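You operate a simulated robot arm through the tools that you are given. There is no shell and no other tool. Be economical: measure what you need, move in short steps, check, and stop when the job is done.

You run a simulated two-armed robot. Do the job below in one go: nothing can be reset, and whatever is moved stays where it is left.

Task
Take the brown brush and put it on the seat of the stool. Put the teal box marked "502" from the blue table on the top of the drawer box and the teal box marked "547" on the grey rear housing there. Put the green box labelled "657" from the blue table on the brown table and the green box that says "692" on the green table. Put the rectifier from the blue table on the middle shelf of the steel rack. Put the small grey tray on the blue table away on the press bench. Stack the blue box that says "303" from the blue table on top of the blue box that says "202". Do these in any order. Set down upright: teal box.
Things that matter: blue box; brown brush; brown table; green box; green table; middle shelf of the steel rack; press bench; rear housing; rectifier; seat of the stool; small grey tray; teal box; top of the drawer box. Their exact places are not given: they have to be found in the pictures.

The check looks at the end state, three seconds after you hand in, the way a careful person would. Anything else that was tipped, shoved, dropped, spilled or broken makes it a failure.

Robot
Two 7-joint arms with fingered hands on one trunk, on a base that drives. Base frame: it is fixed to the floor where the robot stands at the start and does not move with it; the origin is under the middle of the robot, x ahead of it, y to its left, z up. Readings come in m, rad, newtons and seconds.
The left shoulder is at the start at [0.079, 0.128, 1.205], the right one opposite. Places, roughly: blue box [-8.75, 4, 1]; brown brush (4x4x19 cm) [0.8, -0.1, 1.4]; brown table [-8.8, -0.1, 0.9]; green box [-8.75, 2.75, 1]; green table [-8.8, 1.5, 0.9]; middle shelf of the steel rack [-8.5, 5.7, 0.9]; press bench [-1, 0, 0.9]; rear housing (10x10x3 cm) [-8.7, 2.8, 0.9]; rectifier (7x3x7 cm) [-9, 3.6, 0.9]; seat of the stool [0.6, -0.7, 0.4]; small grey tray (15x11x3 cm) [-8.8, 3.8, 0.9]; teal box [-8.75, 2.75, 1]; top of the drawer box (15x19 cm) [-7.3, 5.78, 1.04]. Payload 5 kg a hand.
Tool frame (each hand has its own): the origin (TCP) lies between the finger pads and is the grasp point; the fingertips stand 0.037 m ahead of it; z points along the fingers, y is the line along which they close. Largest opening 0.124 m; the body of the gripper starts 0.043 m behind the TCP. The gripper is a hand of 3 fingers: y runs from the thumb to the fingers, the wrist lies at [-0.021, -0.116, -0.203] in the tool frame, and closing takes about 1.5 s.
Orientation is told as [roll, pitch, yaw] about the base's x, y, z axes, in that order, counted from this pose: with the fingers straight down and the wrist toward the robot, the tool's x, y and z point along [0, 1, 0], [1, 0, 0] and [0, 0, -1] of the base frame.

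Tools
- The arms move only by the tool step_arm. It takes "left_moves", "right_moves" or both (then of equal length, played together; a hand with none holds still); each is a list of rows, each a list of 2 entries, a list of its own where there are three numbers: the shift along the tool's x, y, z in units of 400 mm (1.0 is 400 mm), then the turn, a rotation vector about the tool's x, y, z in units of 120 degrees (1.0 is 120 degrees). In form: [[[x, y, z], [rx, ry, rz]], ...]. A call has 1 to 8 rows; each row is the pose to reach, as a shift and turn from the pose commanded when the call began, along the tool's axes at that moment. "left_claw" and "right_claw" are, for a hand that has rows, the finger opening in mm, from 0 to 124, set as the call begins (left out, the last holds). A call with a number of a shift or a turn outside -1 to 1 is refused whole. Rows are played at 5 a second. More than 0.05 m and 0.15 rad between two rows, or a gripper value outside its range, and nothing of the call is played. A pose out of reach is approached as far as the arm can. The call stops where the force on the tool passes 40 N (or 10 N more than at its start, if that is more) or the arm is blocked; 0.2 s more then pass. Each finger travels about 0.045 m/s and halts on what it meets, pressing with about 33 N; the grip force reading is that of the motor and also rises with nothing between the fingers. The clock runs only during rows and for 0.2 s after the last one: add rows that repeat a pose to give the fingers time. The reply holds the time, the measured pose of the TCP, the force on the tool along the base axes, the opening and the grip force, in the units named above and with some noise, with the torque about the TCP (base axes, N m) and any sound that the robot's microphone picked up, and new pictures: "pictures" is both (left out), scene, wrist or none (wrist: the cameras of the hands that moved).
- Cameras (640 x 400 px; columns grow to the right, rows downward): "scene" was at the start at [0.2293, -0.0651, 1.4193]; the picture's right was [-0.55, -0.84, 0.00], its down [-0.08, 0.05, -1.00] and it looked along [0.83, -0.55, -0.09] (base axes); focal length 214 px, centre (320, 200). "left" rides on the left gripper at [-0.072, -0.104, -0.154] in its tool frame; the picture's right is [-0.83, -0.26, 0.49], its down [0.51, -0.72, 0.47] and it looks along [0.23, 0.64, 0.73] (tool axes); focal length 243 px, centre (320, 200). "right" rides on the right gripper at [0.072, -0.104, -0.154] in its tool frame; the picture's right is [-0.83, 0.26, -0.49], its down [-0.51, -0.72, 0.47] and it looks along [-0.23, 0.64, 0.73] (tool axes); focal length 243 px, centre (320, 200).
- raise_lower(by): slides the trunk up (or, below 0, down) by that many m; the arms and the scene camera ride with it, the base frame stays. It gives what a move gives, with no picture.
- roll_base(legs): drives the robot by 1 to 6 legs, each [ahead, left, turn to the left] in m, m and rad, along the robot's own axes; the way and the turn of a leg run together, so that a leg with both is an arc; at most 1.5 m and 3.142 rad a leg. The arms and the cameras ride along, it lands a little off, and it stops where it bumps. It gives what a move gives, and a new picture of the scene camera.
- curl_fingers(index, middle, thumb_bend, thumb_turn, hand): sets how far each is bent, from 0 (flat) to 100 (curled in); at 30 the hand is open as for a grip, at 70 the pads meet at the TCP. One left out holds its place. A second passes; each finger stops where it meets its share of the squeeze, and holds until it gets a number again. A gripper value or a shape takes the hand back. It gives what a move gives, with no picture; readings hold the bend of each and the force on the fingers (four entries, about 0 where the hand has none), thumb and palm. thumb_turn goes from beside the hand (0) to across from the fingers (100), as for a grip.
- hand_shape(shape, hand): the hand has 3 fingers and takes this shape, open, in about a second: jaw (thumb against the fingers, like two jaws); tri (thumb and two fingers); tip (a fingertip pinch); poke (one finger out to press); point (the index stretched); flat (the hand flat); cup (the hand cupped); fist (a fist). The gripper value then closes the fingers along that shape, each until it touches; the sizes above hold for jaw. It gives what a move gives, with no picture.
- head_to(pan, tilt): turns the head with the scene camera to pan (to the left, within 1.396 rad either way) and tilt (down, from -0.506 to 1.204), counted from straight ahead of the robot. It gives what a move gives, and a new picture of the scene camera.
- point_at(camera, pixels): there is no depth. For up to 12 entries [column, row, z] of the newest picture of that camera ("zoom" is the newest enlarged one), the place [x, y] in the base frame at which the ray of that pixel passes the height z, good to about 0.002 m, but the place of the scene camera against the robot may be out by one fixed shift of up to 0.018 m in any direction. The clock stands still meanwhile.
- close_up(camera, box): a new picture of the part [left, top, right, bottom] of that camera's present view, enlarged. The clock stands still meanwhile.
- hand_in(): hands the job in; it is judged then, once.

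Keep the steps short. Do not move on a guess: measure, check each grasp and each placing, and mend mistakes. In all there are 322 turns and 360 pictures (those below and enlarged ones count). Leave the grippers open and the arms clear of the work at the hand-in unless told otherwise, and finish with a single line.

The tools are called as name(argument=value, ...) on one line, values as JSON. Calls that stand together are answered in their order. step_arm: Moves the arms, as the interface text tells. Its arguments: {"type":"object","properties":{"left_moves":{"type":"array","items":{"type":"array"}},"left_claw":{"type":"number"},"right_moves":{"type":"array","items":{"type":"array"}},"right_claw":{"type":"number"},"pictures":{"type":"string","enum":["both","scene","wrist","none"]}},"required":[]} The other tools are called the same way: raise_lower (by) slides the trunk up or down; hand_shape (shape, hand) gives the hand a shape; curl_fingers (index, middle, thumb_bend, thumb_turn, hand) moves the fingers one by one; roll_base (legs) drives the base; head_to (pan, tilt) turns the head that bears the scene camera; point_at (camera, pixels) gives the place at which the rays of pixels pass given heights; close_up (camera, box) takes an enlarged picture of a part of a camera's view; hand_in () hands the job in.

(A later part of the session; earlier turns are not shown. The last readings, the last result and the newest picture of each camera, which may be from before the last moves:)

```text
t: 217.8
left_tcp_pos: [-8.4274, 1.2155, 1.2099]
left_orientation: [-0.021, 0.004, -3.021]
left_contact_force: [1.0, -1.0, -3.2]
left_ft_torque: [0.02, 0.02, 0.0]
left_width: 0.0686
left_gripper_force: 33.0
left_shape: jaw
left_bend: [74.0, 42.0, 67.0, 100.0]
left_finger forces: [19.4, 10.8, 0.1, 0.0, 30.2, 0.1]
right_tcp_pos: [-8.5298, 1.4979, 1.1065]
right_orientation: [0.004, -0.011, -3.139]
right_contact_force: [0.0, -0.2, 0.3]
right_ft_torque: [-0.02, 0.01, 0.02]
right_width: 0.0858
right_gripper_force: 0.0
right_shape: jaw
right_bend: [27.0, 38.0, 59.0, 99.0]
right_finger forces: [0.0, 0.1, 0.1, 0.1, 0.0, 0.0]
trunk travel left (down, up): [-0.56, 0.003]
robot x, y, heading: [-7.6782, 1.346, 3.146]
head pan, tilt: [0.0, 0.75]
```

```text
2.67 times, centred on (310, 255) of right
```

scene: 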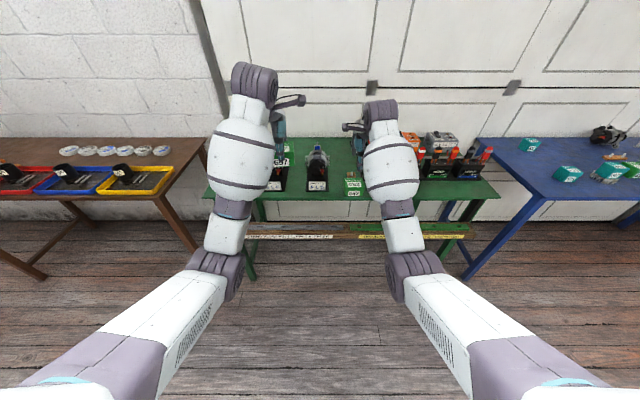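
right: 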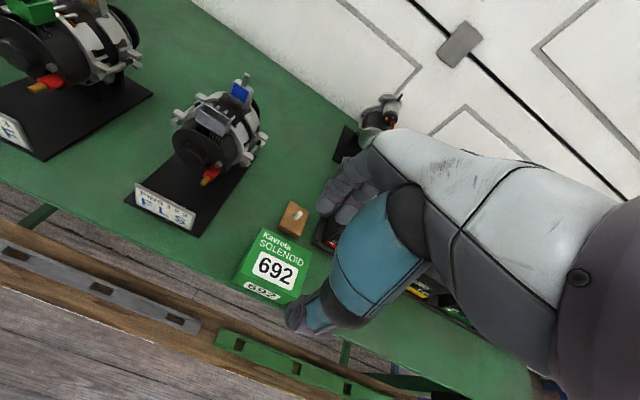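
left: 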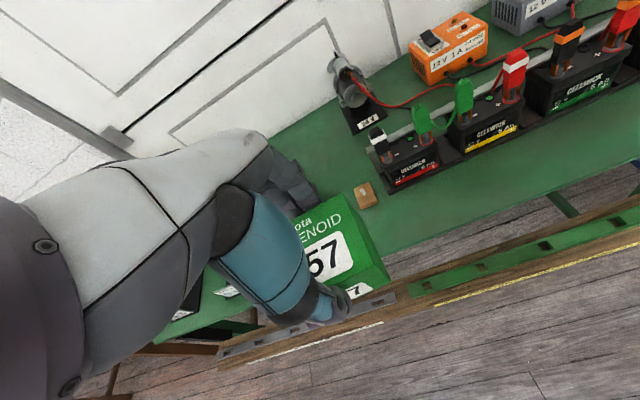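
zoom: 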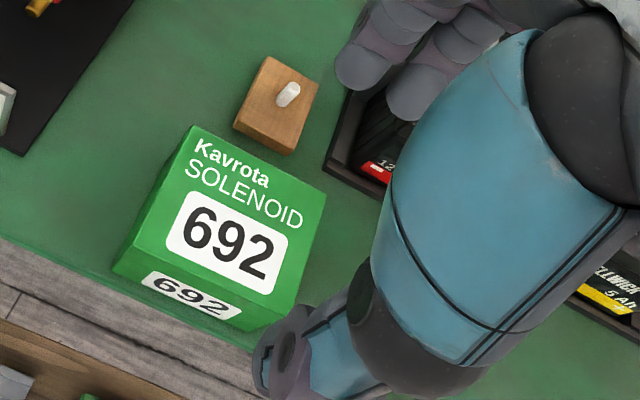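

692 stands on the green table. I'll raise the right hand, back off a bit, and sidestep to the brown table.

step_arm(right_moves=[[[0, -0.05, -0.1], [0, 0, 0]], [[0, -0.1, -0.2], [0, 0, 0]], [[-0.1, -0.1, -0.3], [0, 0, 0]], [[-0.2, -0.1, -0.4], [0, 0, 0]], [[-0.3, -0.1, -0.4], [0, 0, 0]]], pictures="none")

roll_base(legs=[[-0.15, 0, 0], [0, 1.1, 0]])

close_up(camera="scene", box=[40, 110, 480, 290])

step_arm(left_moves=[[[0, 0, 0], [0, 0, 0]]], pictures="wrist")

```text
refused: row 3 steps farther than a row can; nothing moved
```

```text
t: 228.7
left_tcp_pos: [-8.2874, 0.1278, 1.2095]
left_orientation: [-0.021, 0.004, -3.036]
left_contact_force: [0.2, 0.2, -4.3]
left_ft_torque: [0.01, 0.01, -0.01]
left_width: 0.0687
left_gripper_force: 33.3
left_shape: jaw
left_bend: [74.0, 42.0, 67.0, 100.0]
left_finger forces: [19.3, 10.8, 0.0, 0.1, 30.2, 0.0]
right_tcp_pos: [-8.3871, 0.4103, 1.1034]
right_orientation: [0.003, -0.01, 3.128]
right_contact_force: [0.7, 0.1, -0.2]
right_ft_torque: [0.0, -0.02, -0.04]
right_width: 0.0856
right_gripper_force: 0.0
right_shape: jaw
right_bend: [27.0, 38.0, 59.0, 99.0]
right_finger forces: [0.0, 0.0, 0.0, 0.0, 0.0, 0.0]
trunk travel left (down, up): [-0.56, 0.003]
robot x, y, heading: [-7.5345, 0.2411, 3.127]
head pan, tilt: [0.0, 0.75]
```

scene: 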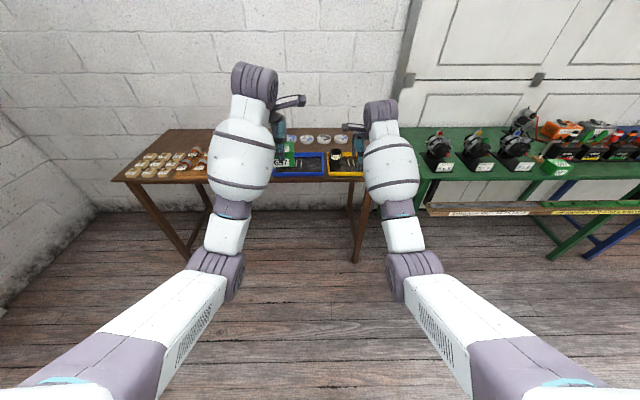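

```text
1.45 times, centred on (260, 200) of scene
```

zoom: 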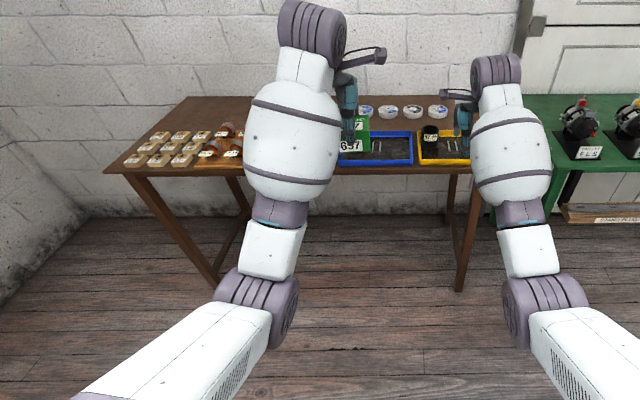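

```text
t: 229.1
left_tcp_pos: [-8.287, 0.1267, 1.2091]
left_orientation: [-0.022, 0.003, -3.037]
left_contact_force: [0.8, -0.9, -4.1]
left_ft_torque: [0.03, 0.01, 0.0]
left_width: 0.0684
left_gripper_force: 32.6
left_shape: jaw
left_bend: [74.0, 42.0, 67.0, 100.0]
left_finger forces: [19.5, 10.8, 0.0, 0.0, 30.3, 0.0]
right_tcp_pos: [-8.386, 0.4102, 1.1038]
right_orientation: [0.004, -0.007, 3.127]
right_contact_force: [0.6, 1.2, -0.2]
right_ft_torque: [0.0, -0.01, -0.02]
right_width: 0.0857
right_gripper_force: 0.0
right_shape: jaw
right_bend: [27.0, 38.0, 59.0, 99.0]
right_finger forces: [0.1, 0.0, 0.0, 0.0, 0.1, 0.1]
trunk travel left (down, up): [-0.56, 0.003]
robot x, y, heading: [-7.5355, 0.2451, 3.125]
head pan, tilt: [0.0, 0.75]
```

left: 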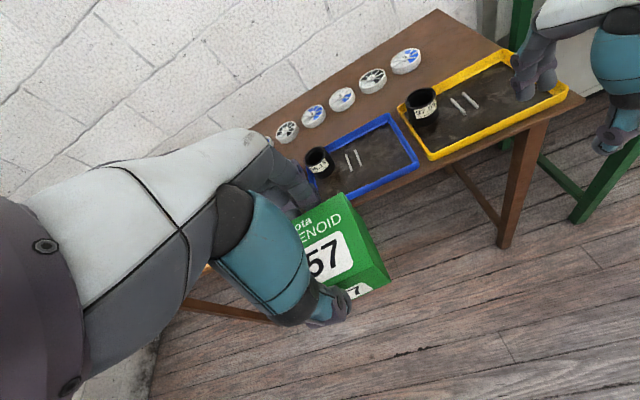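

The brown table has parts at the front left and trays at the right. I'll shift left to see its left half.

roll_base(legs=[[0, 0.55, 0.015]])

close_up(camera="scene", box=[180, 100, 480, 240])

step_arm(left_moves=[[[0, 0, 0], [0, 0, 0]]], right_moves=[[[0, 0, -0.05], [0, 0, 0]]], pictures="wrist")

```text
t: 234.4
left_tcp_pos: [-8.2911, -0.4211, 1.2079]
left_orientation: [-0.02, 0.004, -3.027]
left_contact_force: [-0.7, -0.1, -4.1]
left_ft_torque: [0.02, 0.0, 0.03]
left_width: 0.0684
left_gripper_force: 33.3
left_shape: jaw
left_bend: [74.0, 42.0, 67.0, 100.0]
left_finger forces: [19.4, 10.8, 0.0, 0.0, 30.2, 0.0]
right_tcp_pos: [-8.3931, -0.1395, 1.1056]
right_orientation: [0.004, -0.01, 3.141]
right_contact_force: [-0.9, 0.2, 0.0]
right_ft_torque: [-0.03, 0.03, -0.01]
right_width: 0.086
right_gripper_force: 0.1
right_shape: jaw
right_bend: [27.0, 38.0, 59.0, 99.0]
right_finger forces: [0.0, 0.1, 0.0, 0.0, 0.0, 0.0]
trunk travel left (down, up): [-0.56, 0.003]
robot x, y, heading: [-7.5379, -0.2928, 3.143]
head pan, tilt: [0.0, 0.75]
```

scene: 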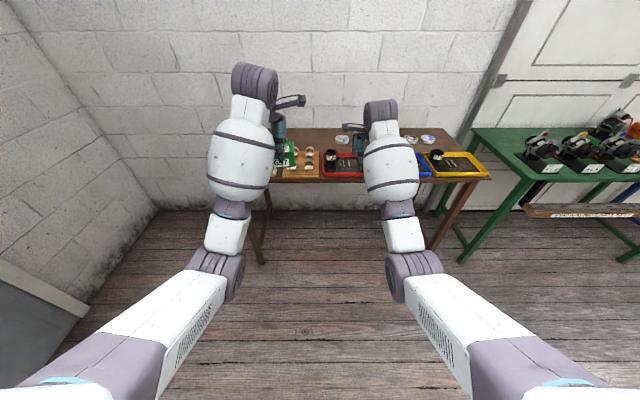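

```text
2.13 times, centred on (330, 170) of scene
```

zoom: 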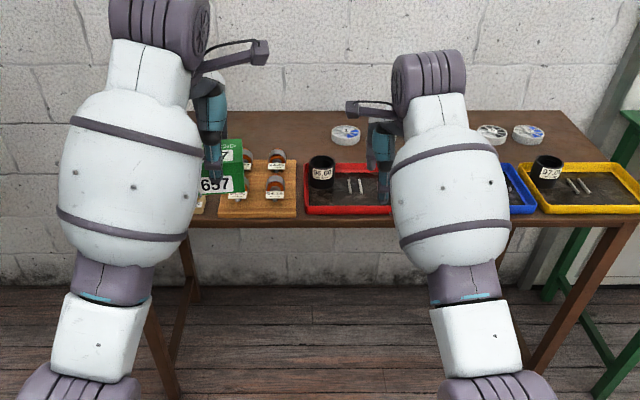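

```text
t: 234.8
left_tcp_pos: [-8.2911, -0.4217, 1.2096]
left_orientation: [-0.023, 0.002, -3.025]
left_contact_force: [1.4, 0.5, -3.8]
left_ft_torque: [0.0, 0.0, 0.0]
left_width: 0.0687
left_gripper_force: 32.6
left_shape: jaw
left_bend: [74.0, 42.0, 67.0, 100.0]
left_finger forces: [19.3, 10.8, 0.0, 0.0, 30.2, 0.1]
right_tcp_pos: [-8.3929, -0.1404, 1.126]
right_orientation: [0.004, -0.011, 3.139]
right_contact_force: [-0.1, -0.3, -0.2]
right_ft_torque: [0.04, 0.01, 0.02]
right_width: 0.0857
right_gripper_force: 0.2
right_shape: jaw
right_bend: [27.0, 38.0, 59.0, 99.0]
right_finger forces: [0.0, 0.0, 0.1, 0.0, 0.0, 0.0]
trunk travel left (down, up): [-0.56, 0.003]
robot x, y, heading: [-7.5376, -0.2899, 3.139]
head pan, tilt: [0.0, 0.75]
```

right: 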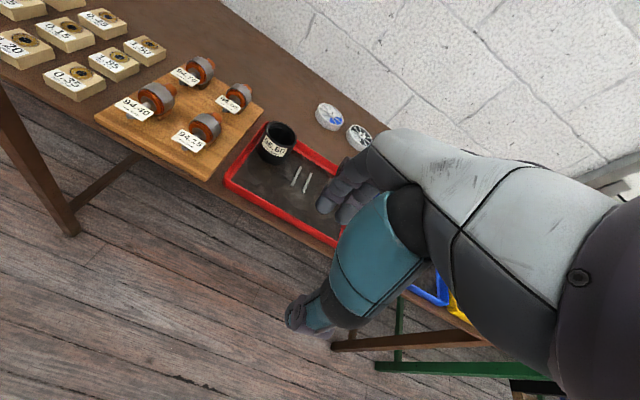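
left: 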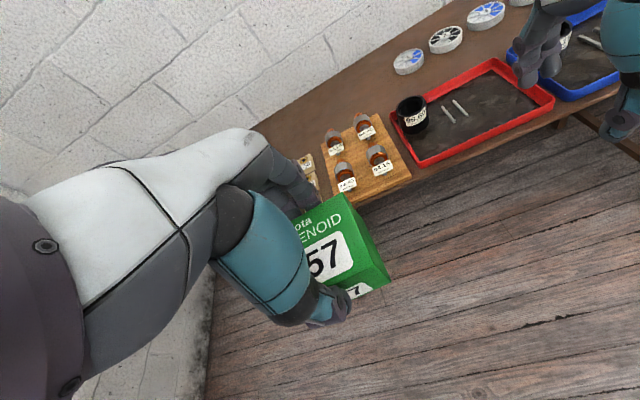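

The free strip is behind the wooden board. Measuring it.

point_at(camera="right", pixels=[[265, 112, 0.9], [175, 68, 0.9], [212, 180, 0.9], [318, 108, 0.9], [222, 5, 0.9], [300, 65, 0.9], [330, 82, 0.9], [165, 48, 0.9], [130, 22, 0.9]])

point_at(camera="left", pixels=[[380, 114, 0.9], [318, 146, 0.9], [393, 66, 0.9], [420, 20, 0.9], [300, 95, 0.9], [260, 122, 0.9], [412, 178, 0.9]])

```text
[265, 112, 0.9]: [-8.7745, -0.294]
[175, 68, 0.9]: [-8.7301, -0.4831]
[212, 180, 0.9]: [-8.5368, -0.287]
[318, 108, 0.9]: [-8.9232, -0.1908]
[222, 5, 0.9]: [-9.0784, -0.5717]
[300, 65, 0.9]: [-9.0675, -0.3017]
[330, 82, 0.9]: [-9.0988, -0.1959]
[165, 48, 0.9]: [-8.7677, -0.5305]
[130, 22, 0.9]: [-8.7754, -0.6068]
```

```text
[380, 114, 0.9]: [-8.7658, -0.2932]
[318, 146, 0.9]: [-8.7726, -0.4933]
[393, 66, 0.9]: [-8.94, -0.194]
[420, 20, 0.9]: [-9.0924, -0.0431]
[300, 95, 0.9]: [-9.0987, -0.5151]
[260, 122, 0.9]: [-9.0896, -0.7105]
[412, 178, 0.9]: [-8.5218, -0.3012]
```

A free strip spans x −8.78 to −9.09, y −0.75 to −0.25. I'll raise the right hand and drive forward 0.48 m so 657 can go to about (−8.93, −0.40).

step_arm(right_moves=[[[-0.05, -0.05, -0.1], [0, 0, 0]], [[-0.1, -0.1, -0.2], [0, 0, 0]], [[-0.15, -0.15, -0.3], [0, 0, 0]]], pictures="none")

roll_base(legs=[[0.47, 0, 0]])

step_arm(left_moves=[[[0, 0.0, 0], [0, 0, 0]]], pictures="wrist")

```text
t: 235.6
left_tcp_pos: [-8.2896, -0.4224, 1.2089]
left_orientation: [-0.022, 0.001, -3.025]
left_contact_force: [0.4, 1.1, -3.6]
left_ft_torque: [0.0, 0.05, 0.01]
left_width: 0.0689
left_gripper_force: 33.3
left_shape: jaw
left_bend: [74.0, 42.0, 67.0, 100.0]
left_finger forces: [19.4, 10.8, 0.0, 0.0, 30.2, 0.0]
right_tcp_pos: [-8.3301, -0.0787, 1.2438]
right_orientation: [0.003, -0.009, 3.139]
right_contact_force: [1.0, 0.1, 0.4]
right_ft_torque: [0.02, 0.0, 0.01]
right_width: 0.0859
right_gripper_force: 0.1
right_shape: jaw
right_bend: [27.0, 38.0, 59.0, 99.0]
right_finger forces: [0.0, 0.0, 0.1, 0.0, 0.0, 0.0]
trunk travel left (down, up): [-0.56, 0.003]
robot x, y, heading: [-7.5378, -0.2923, 3.139]
head pan, tilt: [0.0, 0.75]
```

```text
t: 238.4
left_tcp_pos: [-8.7686, -0.4106, 1.2091]
left_orientation: [-0.023, 0.002, -3.033]
left_contact_force: [1.0, -1.0, -4.1]
left_ft_torque: [0.05, 0.01, 0.03]
left_width: 0.0686
left_gripper_force: 33.2
left_shape: jaw
left_bend: [74.0, 42.0, 67.0, 100.0]
left_finger forces: [19.4, 10.8, 0.0, 0.0, 30.1, 0.1]
right_tcp_pos: [-8.805, -0.0684, 1.2452]
right_orientation: [0.004, -0.009, 3.131]
right_contact_force: [0.9, 0.5, 1.7]
right_ft_torque: [0.02, 0.0, 0.02]
right_width: 0.0859
right_gripper_force: 0.1
right_shape: jaw
right_bend: [27.0, 38.0, 59.0, 99.0]
right_finger forces: [0.1, 0.0, 0.0, 0.1, 0.0, 0.1]
trunk travel left (down, up): [-0.56, 0.003]
robot x, y, heading: [-8.0235, -0.2916, 3.134]
head pan, tilt: [0.0, 0.75]
```

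scene: 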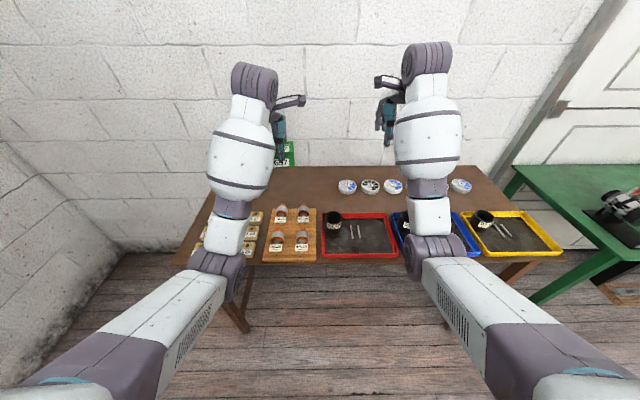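

```text
t: 238.8
left_tcp_pos: [-8.7689, -0.4107, 1.2082]
left_orientation: [-0.023, 0.002, -3.035]
left_contact_force: [0.3, 0.5, -4.3]
left_ft_torque: [-0.01, 0.01, 0.01]
left_width: 0.0689
left_gripper_force: 32.8
left_shape: jaw
left_bend: [74.0, 42.0, 67.0, 100.0]
left_finger forces: [19.4, 10.9, 0.0, 0.0, 30.2, 0.0]
right_tcp_pos: [-8.8072, -0.0671, 1.2427]
right_orientation: [0.003, -0.008, 3.131]
right_contact_force: [-0.2, -0.1, -0.3]
right_ft_torque: [0.0, 0.0, 0.01]
right_width: 0.086
right_gripper_force: 0.1
right_shape: jaw
right_bend: [27.0, 38.0, 59.0, 99.0]
right_finger forces: [0.0, 0.0, 0.0, 0.1, 0.1, 0.0]
trunk travel left (down, up): [-0.56, 0.003]
robot x, y, heading: [-8.0164, -0.2906, 3.133]
head pan, tilt: [0.0, 0.75]
```

left: 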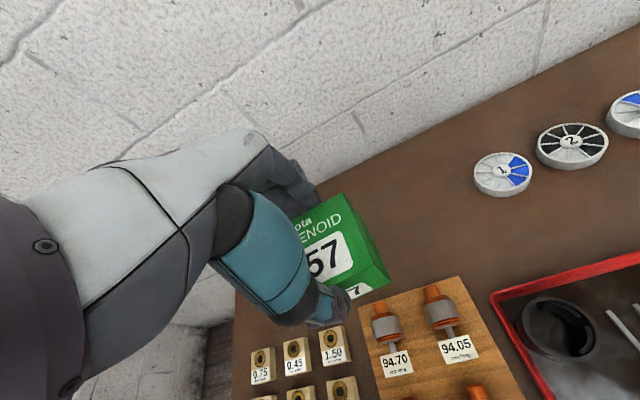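

The spot under the hand is free. I'll move 16 cm further back and descend.

step_arm(left_moves=[[[-0.02, 0.1, 0], [0, 0, 0]], [[-0.04, 0.2, 0], [0, 0, 0]], [[-0.055, 0.3, 0], [0, 0, 0]], [[-0.067, 0.395, 0.05], [0, 0, 0]], [[-0.067, 0.395, 0.17], [0, 0, 0]], [[-0.067, 0.395, 0.29], [0, 0, 0]], [[-0.067, 0.395, 0.41], [0, 0, 0]], [[-0.067, 0.395, 0.53], [0, 0, 0]]])

```text
t: 240.6
left_tcp_pos: [-8.9296, -0.3977, 0.9921]
left_orientation: [-0.023, 0.005, -3.035]
left_contact_force: [-0.2, -0.6, -3.6]
left_ft_torque: [-0.03, -0.03, -0.01]
left_width: 0.0686
left_gripper_force: 32.5
left_shape: jaw
left_bend: [74.0, 42.0, 67.0, 100.0]
left_finger forces: [19.5, 10.9, 0.1, 0.1, 30.2, 0.0]
right_tcp_pos: [-8.8079, -0.0682, 1.2406]
right_orientation: [0.004, -0.004, 3.131]
right_contact_force: [0.4, -0.9, -0.9]
right_ft_torque: [0.0, 0.0, -0.02]
right_width: 0.0857
right_gripper_force: 0.0
right_shape: jaw
right_bend: [27.0, 38.0, 59.0, 99.0]
right_finger forces: [0.1, 0.0, 0.0, 0.1, 0.0, 0.0]
trunk travel left (down, up): [-0.56, 0.003]
robot x, y, heading: [-8.0201, -0.287, 3.125]
head pan, tilt: [0.0, 0.75]
```

scene: 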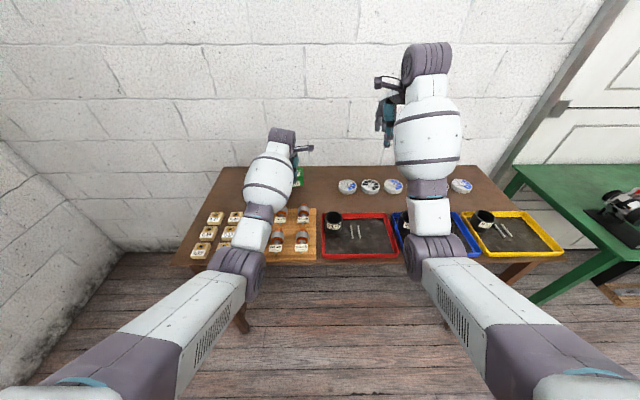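
left: 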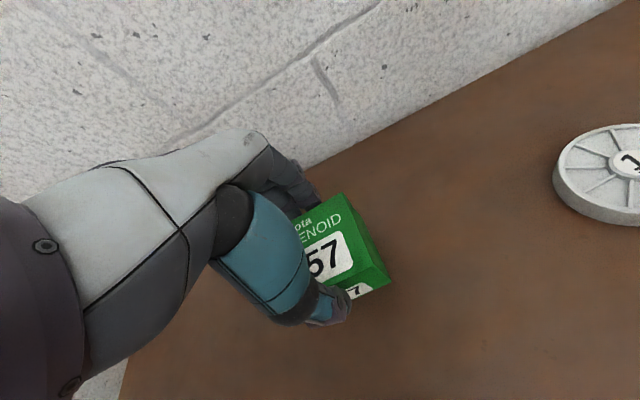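

Clear all round. Setting it down.

step_arm(left_moves=[[[0, 0, 0.06], [0, 0, 0]], [[0, 0, 0.09], [0, 0, 0]], [[0, 0, 0.1], [0, 0, 0]], [[0, 0, 0.107], [0, 0, 0]], [[0, 0, 0.112], [0, 0, 0]]], pictures="none")

```text
t: 241.8
left_tcp_pos: [-8.9299, -0.3958, 0.9509]
left_orientation: [-0.023, 0.003, -3.033]
left_contact_force: [-0.6, -0.2, -2.9]
left_ft_torque: [0.01, -0.02, -0.01]
left_width: 0.0684
left_gripper_force: 33.0
left_shape: jaw
left_bend: [74.0, 42.0, 67.0, 100.0]
left_finger forces: [19.4, 10.7, 0.0, 0.0, 30.1, 0.0]
right_tcp_pos: [-8.8077, -0.068, 1.2421]
right_orientation: [0.003, -0.008, 3.132]
right_contact_force: [0.3, 0.2, -0.5]
right_ft_torque: [-0.03, -0.02, 0.02]
right_width: 0.086
right_gripper_force: 0.1
right_shape: jaw
right_bend: [27.0, 38.0, 59.0, 99.0]
right_finger forces: [0.1, 0.1, 0.1, 0.0, 0.1, 0.0]
trunk travel left (down, up): [-0.56, 0.003]
robot x, y, heading: [-8.0195, -0.2901, 3.127]
head pan, tilt: [0.0, 0.75]
```

Not yet touching, so 2 mm steps until the force changes.

step_arm(left_moves=[[[0, 0, 0.006], [0, 0, 0]], [[0, 0, 0.012], [0, 0, 0]]], pictures="none")

```text
t: 242.4
left_tcp_pos: [-8.9304, -0.3957, 0.9478]
left_orientation: [-0.023, 0.001, -3.035]
left_contact_force: [0.1, -0.1, -3.1]
left_ft_torque: [0.01, 0.07, -0.03]
left_width: 0.0685
left_gripper_force: 32.8
left_shape: jaw
left_bend: [74.0, 42.0, 67.0, 100.0]
left_finger forces: [19.7, 11.0, 0.1, 0.1, 30.4, 0.0]
right_tcp_pos: [-8.8086, -0.0686, 1.2424]
right_orientation: [0.004, -0.011, 3.132]
right_contact_force: [-0.8, 0.8, -0.7]
right_ft_torque: [0.01, -0.01, -0.01]
right_width: 0.0858
right_gripper_force: 0.0
right_shape: jaw
right_bend: [27.0, 38.0, 59.0, 99.0]
right_finger forces: [0.0, 0.0, 0.0, 0.1, 0.0, 0.0]
trunk travel left (down, up): [-0.56, 0.003]
robot x, y, heading: [-8.0167, -0.2878, 3.13]
head pan, tilt: [0.0, 0.75]
```

step_arm(left_moves=[[[0, 0, 0.006], [0, 0, 0]], [[0, 0, 0.01], [0, 0, 0]]], pictures="none")

step_arm(left_moves=[[[0, 0, 0], [0, 0, 0]], [[0, 0, 0], [0, 0, 0]], [[0, 0, 0], [0, 0, 0]], [[0, 0, 0], [0, 0, 0]], [[0, 0, -0.1], [0, 0, 0]], [[0, 0, -0.2], [0, 0, 0]], [[0, 0, -0.3], [0, 0, 0]], [[0, 0, -0.4], [0, 0, 0]]], left_claw=88)

```text
t: 243.0
left_tcp_pos: [-8.9286, -0.3962, 0.948]
left_orientation: [-0.023, -0.001, -3.035]
left_contact_force: [0.4, -0.4, 9.3]
left_ft_torque: [-0.05, -0.09, 0.04]
left_width: 0.0687
left_gripper_force: 32.6
left_shape: jaw
left_bend: [74.0, 42.0, 67.0, 100.0]
left_finger forces: [20.1, 11.5, 0.0, 0.0, 31.6, 0.0]
right_tcp_pos: [-8.8053, -0.0682, 1.2457]
right_orientation: [0.005, -0.013, 3.131]
right_contact_force: [-0.1, -0.8, -0.3]
right_ft_torque: [0.01, 0.0, 0.03]
right_width: 0.0857
right_gripper_force: 0.1
right_shape: jaw
right_bend: [27.0, 38.0, 59.0, 99.0]
right_finger forces: [0.1, 0.0, 0.0, 0.0, 0.0, 0.0]
trunk travel left (down, up): [-0.56, 0.003]
robot x, y, heading: [-8.0187, -0.2897, 3.134]
head pan, tilt: [0.0, 0.75]
```

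```text
t: 244.8
left_tcp_pos: [-8.9285, -0.4008, 1.1073]
left_orientation: [-0.023, 0.0, -3.033]
left_contact_force: [1.0, -0.3, -0.5]
left_ft_torque: [0.02, 0.0, -0.04]
left_width: 0.0877
left_gripper_force: 0.0
left_shape: jaw
left_bend: [27.0, 37.0, 58.0, 99.0]
left_finger forces: [0.0, 0.1, 0.1, 0.1, 0.0, 0.0]
right_tcp_pos: [-8.8055, -0.0681, 1.2457]
right_orientation: [0.005, -0.01, 3.132]
right_contact_force: [0.0, 0.9, 0.1]
right_ft_torque: [0.03, 0.0, -0.02]
right_width: 0.0856
right_gripper_force: 0.1
right_shape: jaw
right_bend: [27.0, 38.0, 59.0, 99.0]
right_finger forces: [0.0, 0.0, 0.0, 0.0, 0.0, 0.1]
trunk travel left (down, up): [-0.56, 0.003]
robot x, y, heading: [-8.0202, -0.2925, 3.129]
head pan, tilt: [0.0, 0.75]
```

scene: 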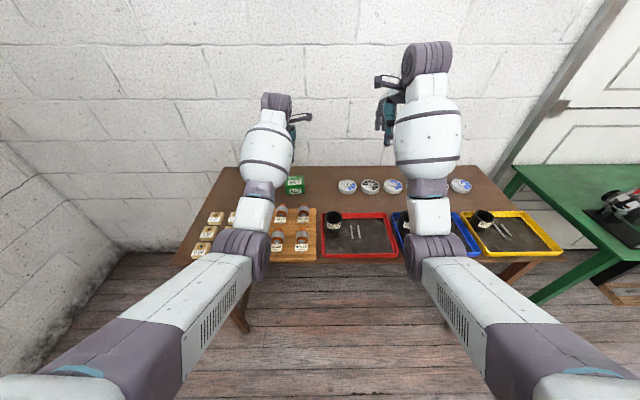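
left: 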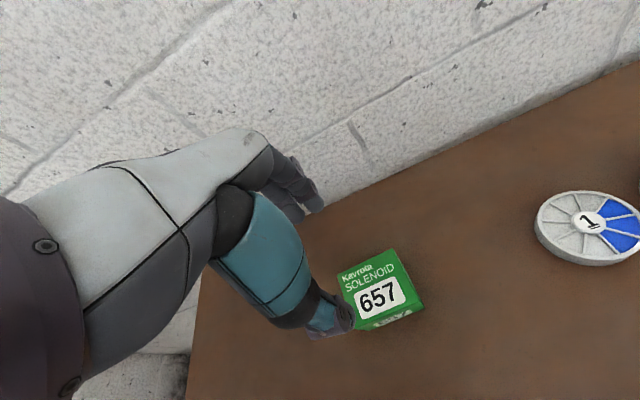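

657 is down on the brown table. I'll lift the left hand and go back to the blue table.

step_arm(left_moves=[[[0, -0.05, -0.1], [0, 0, 0]], [[0, -0.1, -0.2], [0, 0, 0]], [[0, -0.15, -0.3], [0, 0, 0.03]], [[0, -0.2, -0.4], [0, 0, 0.05]]], left_claw=100, pictures="none")

roll_base(legs=[[-0.5, 0, 0], [0, -1.4, 0.02], [0, -1.4, 0.02], [0, -0.5, 0.0]])

head_to(pan=-0.3, tilt=0.7)

```text
t: 245.8
left_tcp_pos: [-8.848, -0.3949, 1.2656]
left_orientation: [-0.022, 0.001, -3.139]
left_contact_force: [1.0, 0.1, -0.2]
left_ft_torque: [-0.06, 0.05, -0.01]
left_width: 0.0995
left_gripper_force: 0.0
left_shape: jaw
left_bend: [26.0, 34.0, 50.0, 99.0]
left_finger forces: [0.0, 0.0, 0.0, 0.0, 0.0, 0.0]
right_tcp_pos: [-8.8062, -0.0675, 1.2449]
right_orientation: [0.005, -0.01, 3.13]
right_contact_force: [-0.2, 0.0, 0.1]
right_ft_torque: [-0.02, 0.02, 0.02]
right_width: 0.0857
right_gripper_force: 0.0
right_shape: jaw
right_bend: [27.0, 38.0, 59.0, 99.0]
right_finger forces: [0.0, 0.0, 0.0, 0.0, 0.0, 0.1]
trunk travel left (down, up): [-0.56, 0.003]
robot x, y, heading: [-8.0219, -0.2911, 3.133]
head pan, tilt: [0.0, 0.75]
```

```text
t: 275.6
left_tcp_pos: [-8.45, 2.6097, 1.266]
left_orientation: [-0.02, 0.0, -3.062]
left_contact_force: [0.3, 1.6, -0.6]
left_ft_torque: [-0.06, 0.01, 0.01]
left_width: 0.0998
left_gripper_force: 0.0
left_shape: jaw
left_bend: [26.0, 34.0, 50.0, 99.0]
left_finger forces: [0.0, 0.0, 0.1, 0.1, 0.1, 0.1]
right_tcp_pos: [-8.4325, 2.9387, 1.2422]
right_orientation: [0.007, -0.008, -3.075]
right_contact_force: [-0.9, 0.8, 0.4]
right_ft_torque: [-0.09, 0.04, 0.0]
right_width: 0.0858
right_gripper_force: 0.1
right_shape: jaw
right_bend: [27.0, 38.0, 59.0, 99.0]
right_finger forces: [0.0, 0.1, 0.0, 0.0, 0.0, 0.1]
trunk travel left (down, up): [-0.56, 0.003]
robot x, y, heading: [-7.6296, 2.7724, -3.074]
head pan, tilt: [0.0, 0.75]
stopped in leg 4: the robot was blocked; the commanded pose is now the measured one
```

scene: 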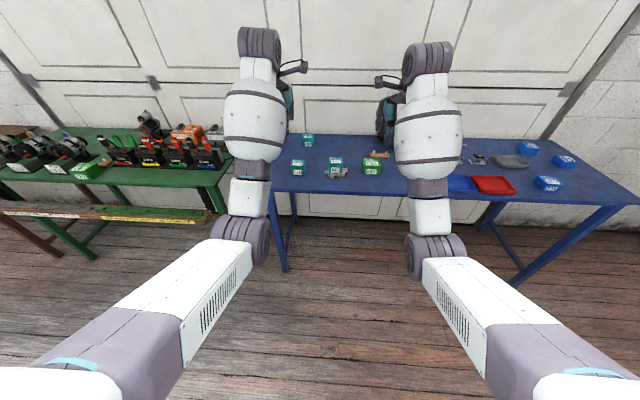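

```text
t: 276.4
left_tcp_pos: [-8.4503, 2.604, 1.2639]
left_orientation: [-0.023, 0.002, -3.059]
left_contact_force: [-0.4, 0.3, -0.3]
left_ft_torque: [-0.01, 0.0, 0.0]
left_width: 0.0996
left_gripper_force: 0.0
left_shape: jaw
left_bend: [26.0, 34.0, 50.0, 99.0]
left_finger forces: [0.0, 0.0, 0.0, 0.0, 0.0, 0.1]
right_tcp_pos: [-8.4342, 2.9332, 1.243]
right_orientation: [0.004, -0.009, -3.072]
right_contact_force: [-0.2, 0.6, 0.9]
right_ft_torque: [0.0, -0.02, -0.04]
right_width: 0.0859
right_gripper_force: 0.0
right_shape: jaw
right_bend: [27.0, 38.0, 59.0, 99.0]
right_finger forces: [0.1, 0.0, 0.0, 0.1, 0.0, 0.0]
trunk travel left (down, up): [-0.56, 0.003]
robot x, y, heading: [-7.628, 2.7693, -3.075]
head pan, tilt: [-0.3, 0.7]
```

scene: 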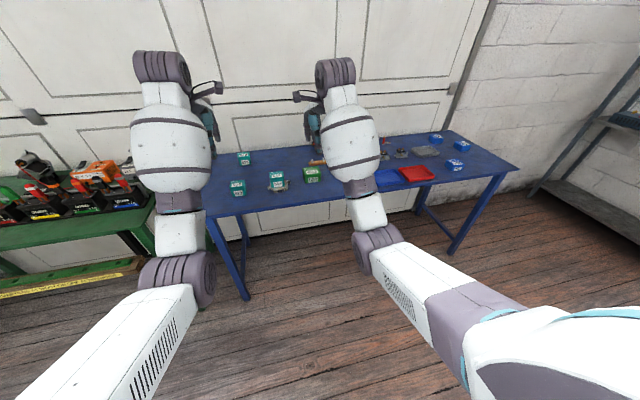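

The base was blocked near y 2.77, so I'll look right toward the grey table to see what touched.

head_to(pan=-1.39, tilt=0.75)

```text
t: 277.7
left_tcp_pos: [-8.4508, 2.605, 1.2631]
left_orientation: [-0.023, 0.001, -3.062]
left_contact_force: [0.5, 0.1, 0.1]
left_ft_torque: [-0.01, 0.01, 0.04]
left_width: 0.0995
left_gripper_force: 0.1
left_shape: jaw
left_bend: [26.0, 34.0, 50.0, 99.0]
left_finger forces: [0.0, 0.0, 0.0, 0.1, 0.0, 0.0]
right_tcp_pos: [-8.4325, 2.9338, 1.2434]
right_orientation: [0.004, -0.01, -3.074]
right_contact_force: [-0.3, -0.5, 0.4]
right_ft_torque: [0.0, -0.01, 0.03]
right_width: 0.0858
right_gripper_force: 0.2
right_shape: jaw
right_bend: [27.0, 38.0, 59.0, 99.0]
right_finger forces: [0.0, 0.0, 0.0, 0.0, 0.0, 0.1]
trunk travel left (down, up): [-0.56, 0.003]
robot x, y, heading: [-7.6249, 2.7783, -3.075]
head pan, tilt: [-1.389, 0.75]
```

scene: 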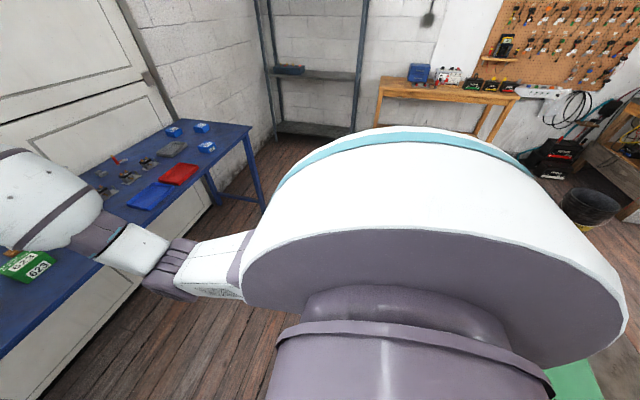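

The grey table is hidden behind my shoulder. I'll shift left and forward, straighten up, and look again.

roll_base(legs=[[0, 0.1, 0], [0.2, 0, -0.067]])

head_to(pan=-1.39, tilt=0.2)

```text
t: 280.5
left_tcp_pos: [-8.6534, 2.552, 1.2679]
left_orientation: [-0.023, -0.004, -3.126]
left_contact_force: [0.9, -0.1, -0.4]
left_ft_torque: [0.02, 0.02, 0.0]
left_width: 0.0996
left_gripper_force: 0.0
left_shape: jaw
left_bend: [26.0, 34.0, 50.0, 99.0]
left_finger forces: [0.0, 0.0, 0.0, 0.0, 0.0, 0.0]
right_tcp_pos: [-8.6151, 2.8816, 1.2476]
right_orientation: [0.003, -0.015, -3.14]
right_contact_force: [0.5, 0.1, 0.8]
right_ft_torque: [0.03, 0.03, -0.01]
right_width: 0.0858
right_gripper_force: 0.0
right_shape: jaw
right_bend: [27.0, 38.0, 59.0, 99.0]
right_finger forces: [0.1, 0.1, 0.1, 0.0, 0.0, 0.0]
trunk travel left (down, up): [-0.56, 0.003]
robot x, y, heading: [-7.8262, 2.6671, -3.141]
head pan, tilt: [-1.389, 0.75]
```

scene: 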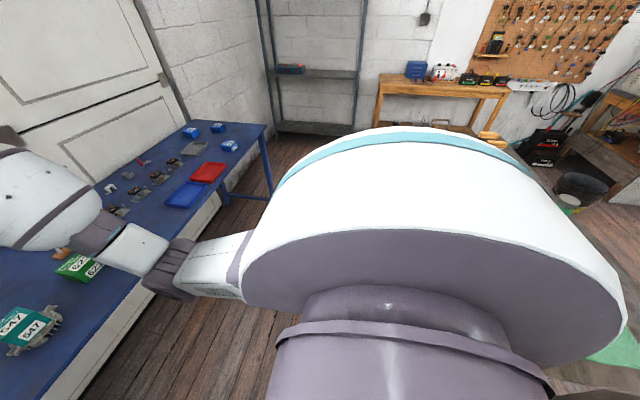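

```text
t: 281.4
left_tcp_pos: [-8.6576, 2.5531, 1.264]
left_orientation: [-0.022, -0.001, -3.125]
left_contact_force: [1.5, 0.1, 0.7]
left_ft_torque: [-0.01, -0.03, 0.0]
left_width: 0.0996
left_gripper_force: 0.1
left_shape: jaw
left_bend: [26.0, 34.0, 50.0, 99.0]
left_finger forces: [0.1, 0.0, 0.1, 0.0, 0.0, 0.0]
right_tcp_pos: [-8.6193, 2.8799, 1.2439]
right_orientation: [0.002, -0.007, -3.139]
right_contact_force: [0.3, -0.2, 0.6]
right_ft_torque: [0.0, -0.02, 0.0]
right_width: 0.0859
right_gripper_force: 0.0
right_shape: jaw
right_bend: [27.0, 38.0, 59.0, 99.0]
right_finger forces: [0.0, 0.0, 0.1, 0.0, 0.1, 0.1]
trunk travel left (down, up): [-0.56, 0.003]
robot x, y, heading: [-7.8285, 2.6707, -3.135]
head pan, tilt: [-1.389, 0.201]
```

scene: 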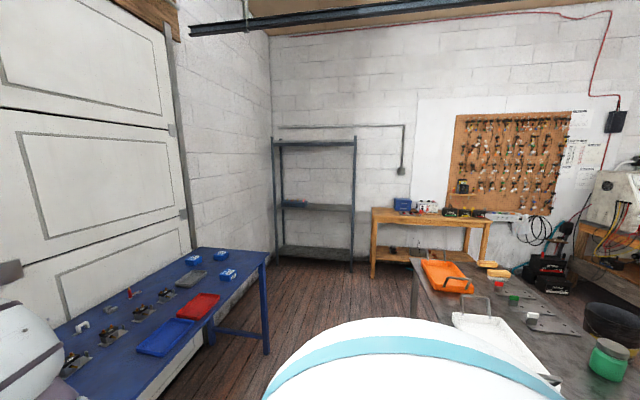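

point_at(camera="scene", pixels=[[412, 261, 0.9], [495, 345, 0.9], [460, 313, 0.9], [410, 318, 0.0], [560, 330, 0.9], [545, 378, 0.9]])

close_up(camera="scene", box=[380, 180, 640, 400])

```text
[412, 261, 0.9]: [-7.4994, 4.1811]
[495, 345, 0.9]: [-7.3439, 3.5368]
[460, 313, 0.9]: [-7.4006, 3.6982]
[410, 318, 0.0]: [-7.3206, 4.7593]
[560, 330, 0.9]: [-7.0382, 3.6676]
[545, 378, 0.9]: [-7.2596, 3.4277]
```

```text
1.82 times, centred on (510, 290) of scene
```

zoom: 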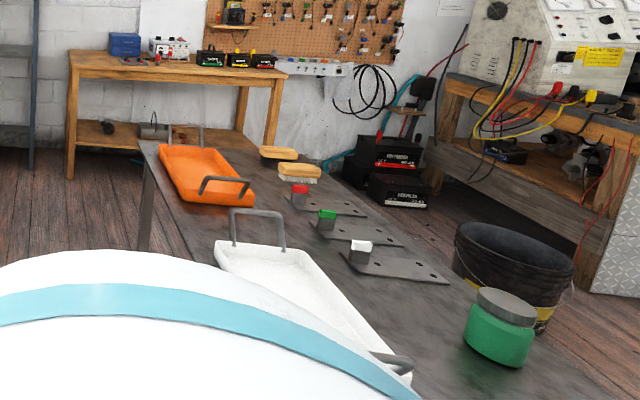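

The grey table's west edge is at x ≈ −7.5 and its trays look undisturbed. I'll stay close to the blue table from now on: forward, then right along it.

roll_base(legs=[[0.22, 0, 0], [0, -0.4, 0]])

head_to(pan=-0.3, tilt=0.85)

close_up(camera="scene", box=[280, 120, 480, 260])

step_arm(right_moves=[[[0, 0, 0], [0, 0, 0]]], pictures="wrist")

```text
t: 286.7
left_tcp_pos: [-8.877, 2.9386, 1.2644]
left_orientation: [-0.023, 0.001, -3.123]
left_contact_force: [-0.4, -0.4, 0.2]
left_ft_torque: [-0.01, 0.0, -0.02]
left_width: 0.0998
left_gripper_force: 0.0
left_shape: jaw
left_bend: [26.0, 34.0, 50.0, 99.0]
left_finger forces: [0.0, 0.0, 0.0, 0.0, 0.1, 0.0]
right_tcp_pos: [-8.8409, 3.2669, 1.244]
right_orientation: [0.003, -0.009, -3.136]
right_contact_force: [-0.4, -0.1, -0.1]
right_ft_torque: [0.04, 0.02, -0.01]
right_width: 0.0858
right_gripper_force: 0.1
right_shape: jaw
right_bend: [27.0, 38.0, 59.0, 99.0]
right_finger forces: [0.1, 0.0, 0.0, 0.0, 0.1, 0.0]
trunk travel left (down, up): [-0.56, 0.003]
robot x, y, heading: [-8.0473, 3.059, -3.137]
head pan, tilt: [-1.389, 0.201]
```

scene: 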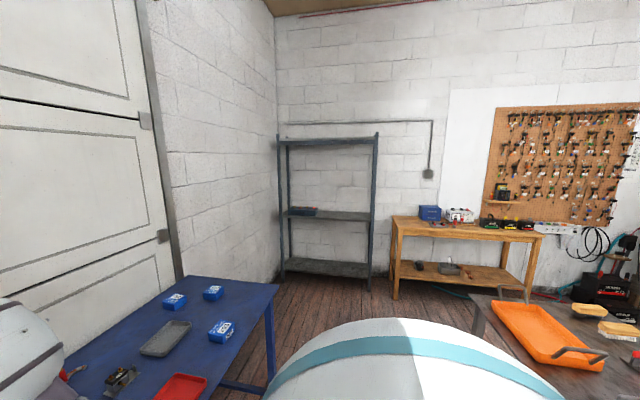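

```text
t: 288.0
left_tcp_pos: [-8.8787, 2.9388, 1.2648]
left_orientation: [-0.023, 0.0, -3.123]
left_contact_force: [0.0, 0.0, 1.0]
left_ft_torque: [-0.01, 0.01, -0.03]
left_width: 0.0995
left_gripper_force: 0.0
left_shape: jaw
left_bend: [26.0, 34.0, 50.0, 99.0]
left_finger forces: [0.0, 0.0, 0.0, 0.0, 0.0, 0.0]
right_tcp_pos: [-8.8407, 3.2667, 1.2434]
right_orientation: [0.003, -0.009, -3.137]
right_contact_force: [-0.5, -0.4, 0.6]
right_ft_torque: [-0.02, 0.04, -0.03]
right_width: 0.0857
right_gripper_force: 0.0
right_shape: jaw
right_bend: [27.0, 38.0, 59.0, 99.0]
right_finger forces: [0.0, 0.1, 0.0, 0.1, 0.0, 0.0]
trunk travel left (down, up): [-0.56, 0.003]
robot x, y, heading: [-8.046, 3.0525, -3.132]
head pan, tilt: [-0.3, 0.85]
```

scene: 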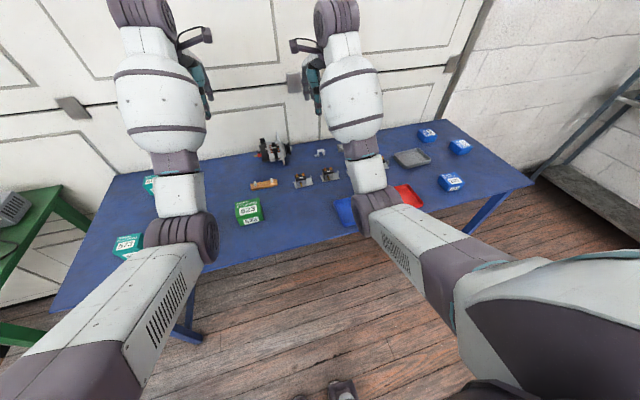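

```text
2.86 times, centred on (380, 190) of scene
```

zoom: 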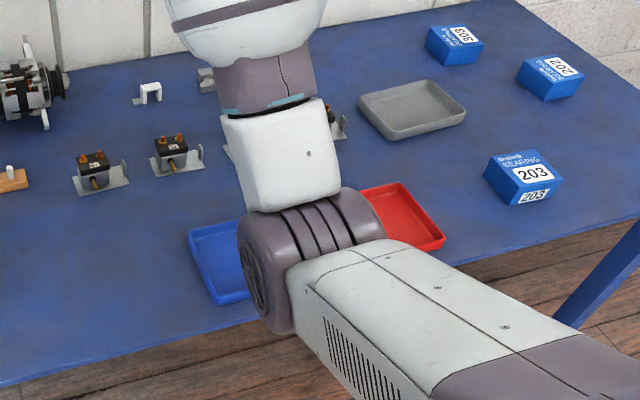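

```text
t: 288.4
left_tcp_pos: [-8.8777, 2.9396, 1.2641]
left_orientation: [-0.022, 0.001, -3.123]
left_contact_force: [-1.0, -0.1, 0.6]
left_ft_torque: [0.0, 0.05, -0.02]
left_width: 0.0996
left_gripper_force: 0.1
left_shape: jaw
left_bend: [26.0, 34.0, 50.0, 99.0]
left_finger forces: [0.1, 0.1, 0.0, 0.0, 0.1, 0.1]
right_tcp_pos: [-8.8403, 3.2672, 1.2441]
right_orientation: [0.004, -0.008, -3.136]
right_contact_force: [0.5, 0.0, -0.1]
right_ft_torque: [-0.01, -0.03, 0.02]
right_width: 0.0859
right_gripper_force: 0.0
right_shape: jaw
right_bend: [27.0, 38.0, 59.0, 99.0]
right_finger forces: [0.0, 0.1, 0.1, 0.0, 0.1, 0.1]
trunk travel left (down, up): [-0.56, 0.003]
robot x, y, heading: [-8.047, 3.0601, -3.134]
head pan, tilt: [-0.3, 0.85]
```

right: 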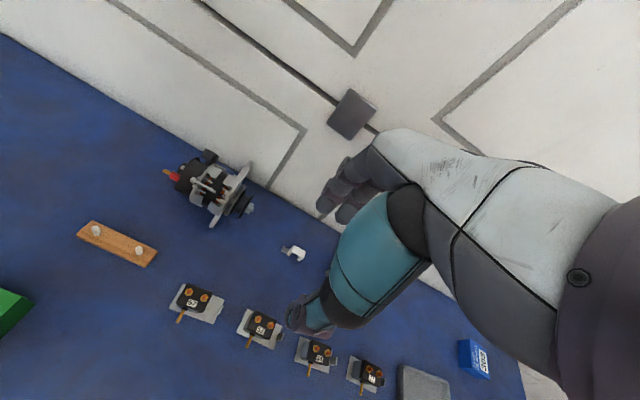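

303 and 202 are confirmed. I'll move further right to get a clear look at the small parts at the back.

roll_base(legs=[[0, -0.4, -0.006]])

step_arm(left_moves=[[[0, 0, 0], [0, 0, 0]]], right_moves=[[[-0.1, -0.05, 0], [0, 0, 0]]], pictures="wrist")

close_up(camera="scene", box=[180, 120, 400, 260])

```text
t: 292.5
left_tcp_pos: [-8.8795, 3.357, 1.2632]
left_orientation: [-0.022, 0.0, -3.136]
left_contact_force: [0.0, -0.6, 0.0]
left_ft_torque: [0.05, 0.01, -0.01]
left_width: 0.0994
left_gripper_force: 0.0
left_shape: jaw
left_bend: [26.0, 34.0, 50.0, 99.0]
left_finger forces: [0.0, 0.0, 0.0, 0.0, 0.0, 0.0]
right_tcp_pos: [-8.8361, 3.6825, 1.2441]
right_orientation: [0.004, -0.009, 3.133]
right_contact_force: [0.2, -0.5, 0.4]
right_ft_torque: [0.0, 0.0, 0.04]
right_width: 0.0856
right_gripper_force: 0.1
right_shape: jaw
right_bend: [27.0, 38.0, 59.0, 99.0]
right_finger forces: [0.1, 0.0, 0.0, 0.1, 0.0, 0.0]
trunk travel left (down, up): [-0.56, 0.003]
robot x, y, heading: [-8.0475, 3.4582, 3.134]
head pan, tilt: [-0.3, 0.85]
```

scene: 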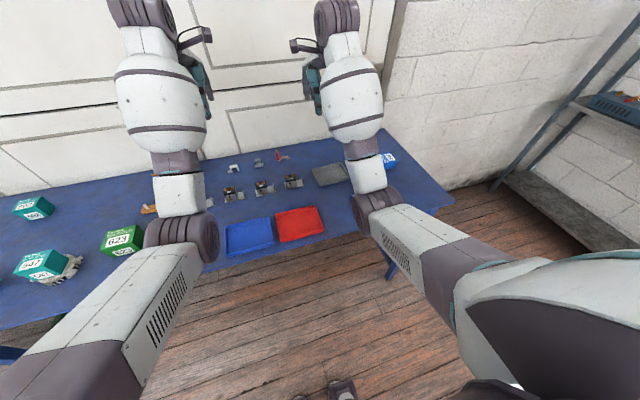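

```text
t: 292.9
left_tcp_pos: [-8.8769, 3.3598, 1.2649]
left_orientation: [-0.021, 0.0, -3.138]
left_contact_force: [0.5, 0.5, 1.0]
left_ft_torque: [-0.05, 0.04, 0.02]
left_width: 0.0999
left_gripper_force: 0.1
left_shape: jaw
left_bend: [26.0, 34.0, 50.0, 99.0]
left_finger forces: [0.0, 0.1, 0.0, 0.1, 0.1, 0.0]
right_tcp_pos: [-8.8121, 3.7278, 1.2441]
right_orientation: [0.005, -0.012, 3.133]
right_contact_force: [0.2, 0.1, -0.8]
right_ft_torque: [-0.01, 0.0, 0.02]
right_width: 0.0859
right_gripper_force: 0.0
right_shape: jaw
right_bend: [27.0, 38.0, 59.0, 99.0]
right_finger forces: [0.1, 0.0, 0.1, 0.0, 0.0, 0.1]
trunk travel left (down, up): [-0.56, 0.003]
robot x, y, heading: [-8.0452, 3.4656, 3.137]
head pan, tilt: [-0.3, 0.85]
```

right: 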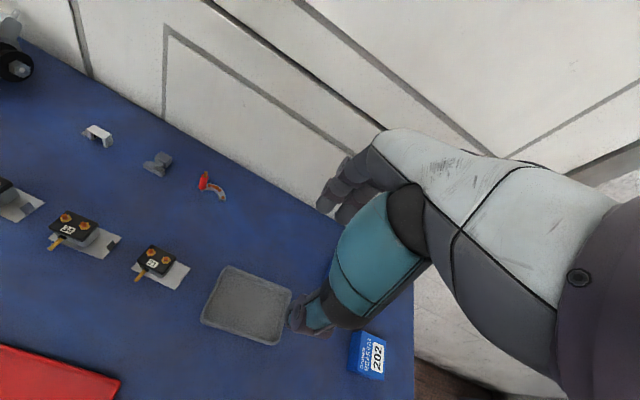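
left: 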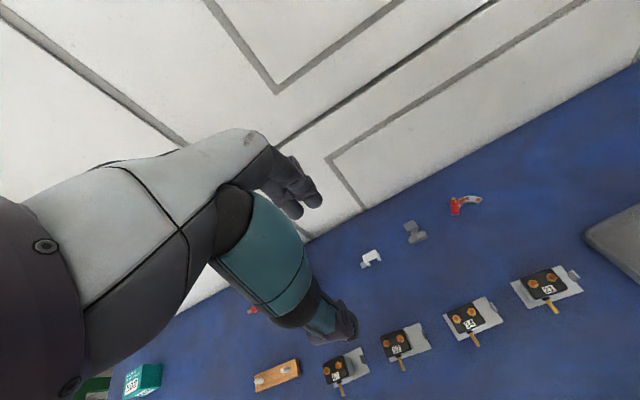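

```text
2.86 times, centred on (290, 190) of scene
```

zoom: 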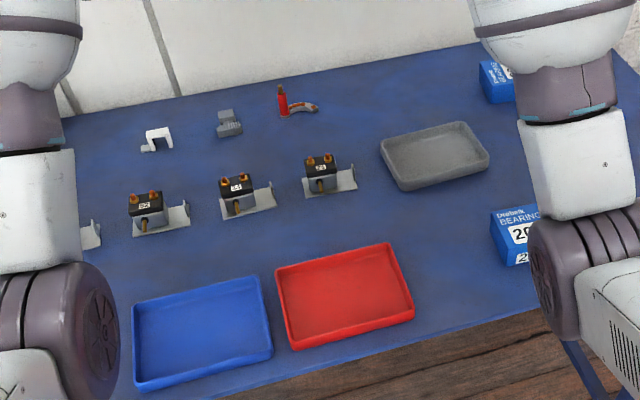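

Three candidates in the back row. I'll zoom closely on them and measure.

close_up(camera="left", box=[340, 170, 500, 280])

close_up(camera="right", box=[70, 100, 250, 220])

close_up(camera="scene", box=[220, 140, 300, 200])

point_at(camera="left", pixels=[[371, 258, 0.9], [414, 233, 0.9], [464, 207, 0.9]])

point_at(camera="right", pixels=[[98, 138, 0.9], [158, 165, 0.9], [211, 190, 0.9]])

```text
3.64 times, centred on (420, 225) of left
```

zoom: 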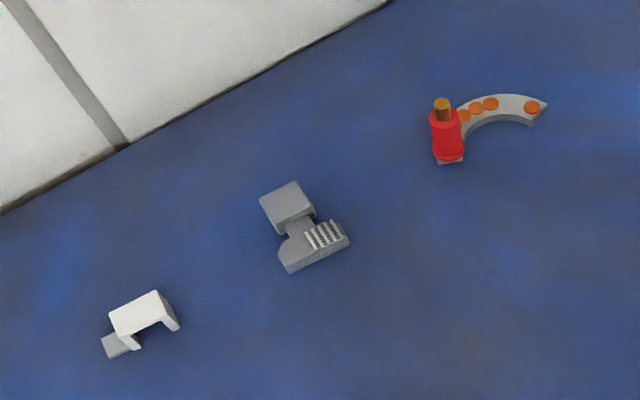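

```text
3.33 times, centred on (160, 160) of right
```

zoom: 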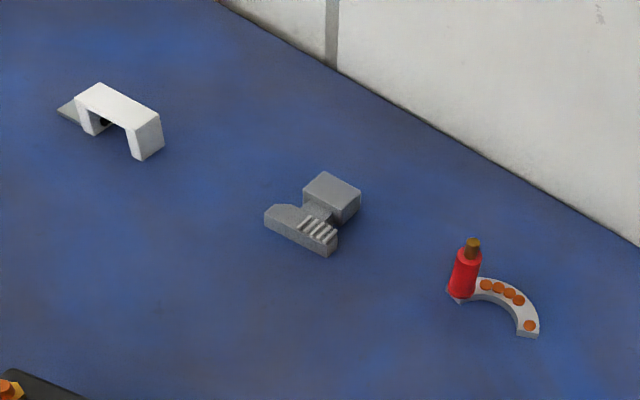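

```text
6.67 times, centred on (260, 170) of scene
```

zoom: 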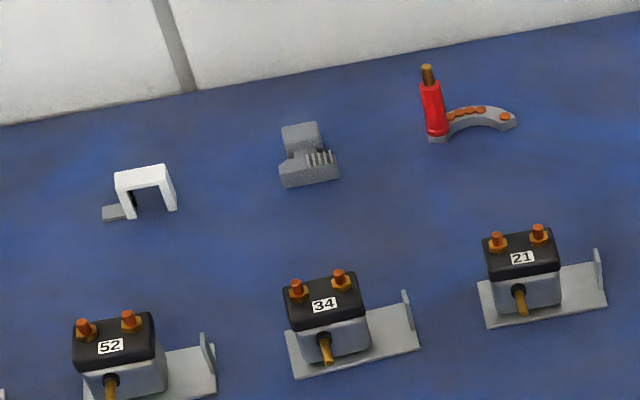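

```text
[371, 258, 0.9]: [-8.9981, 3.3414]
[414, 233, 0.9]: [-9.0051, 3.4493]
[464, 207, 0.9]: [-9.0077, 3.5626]
```

```text
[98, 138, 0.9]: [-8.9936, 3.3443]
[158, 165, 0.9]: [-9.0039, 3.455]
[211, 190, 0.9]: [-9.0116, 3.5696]
```

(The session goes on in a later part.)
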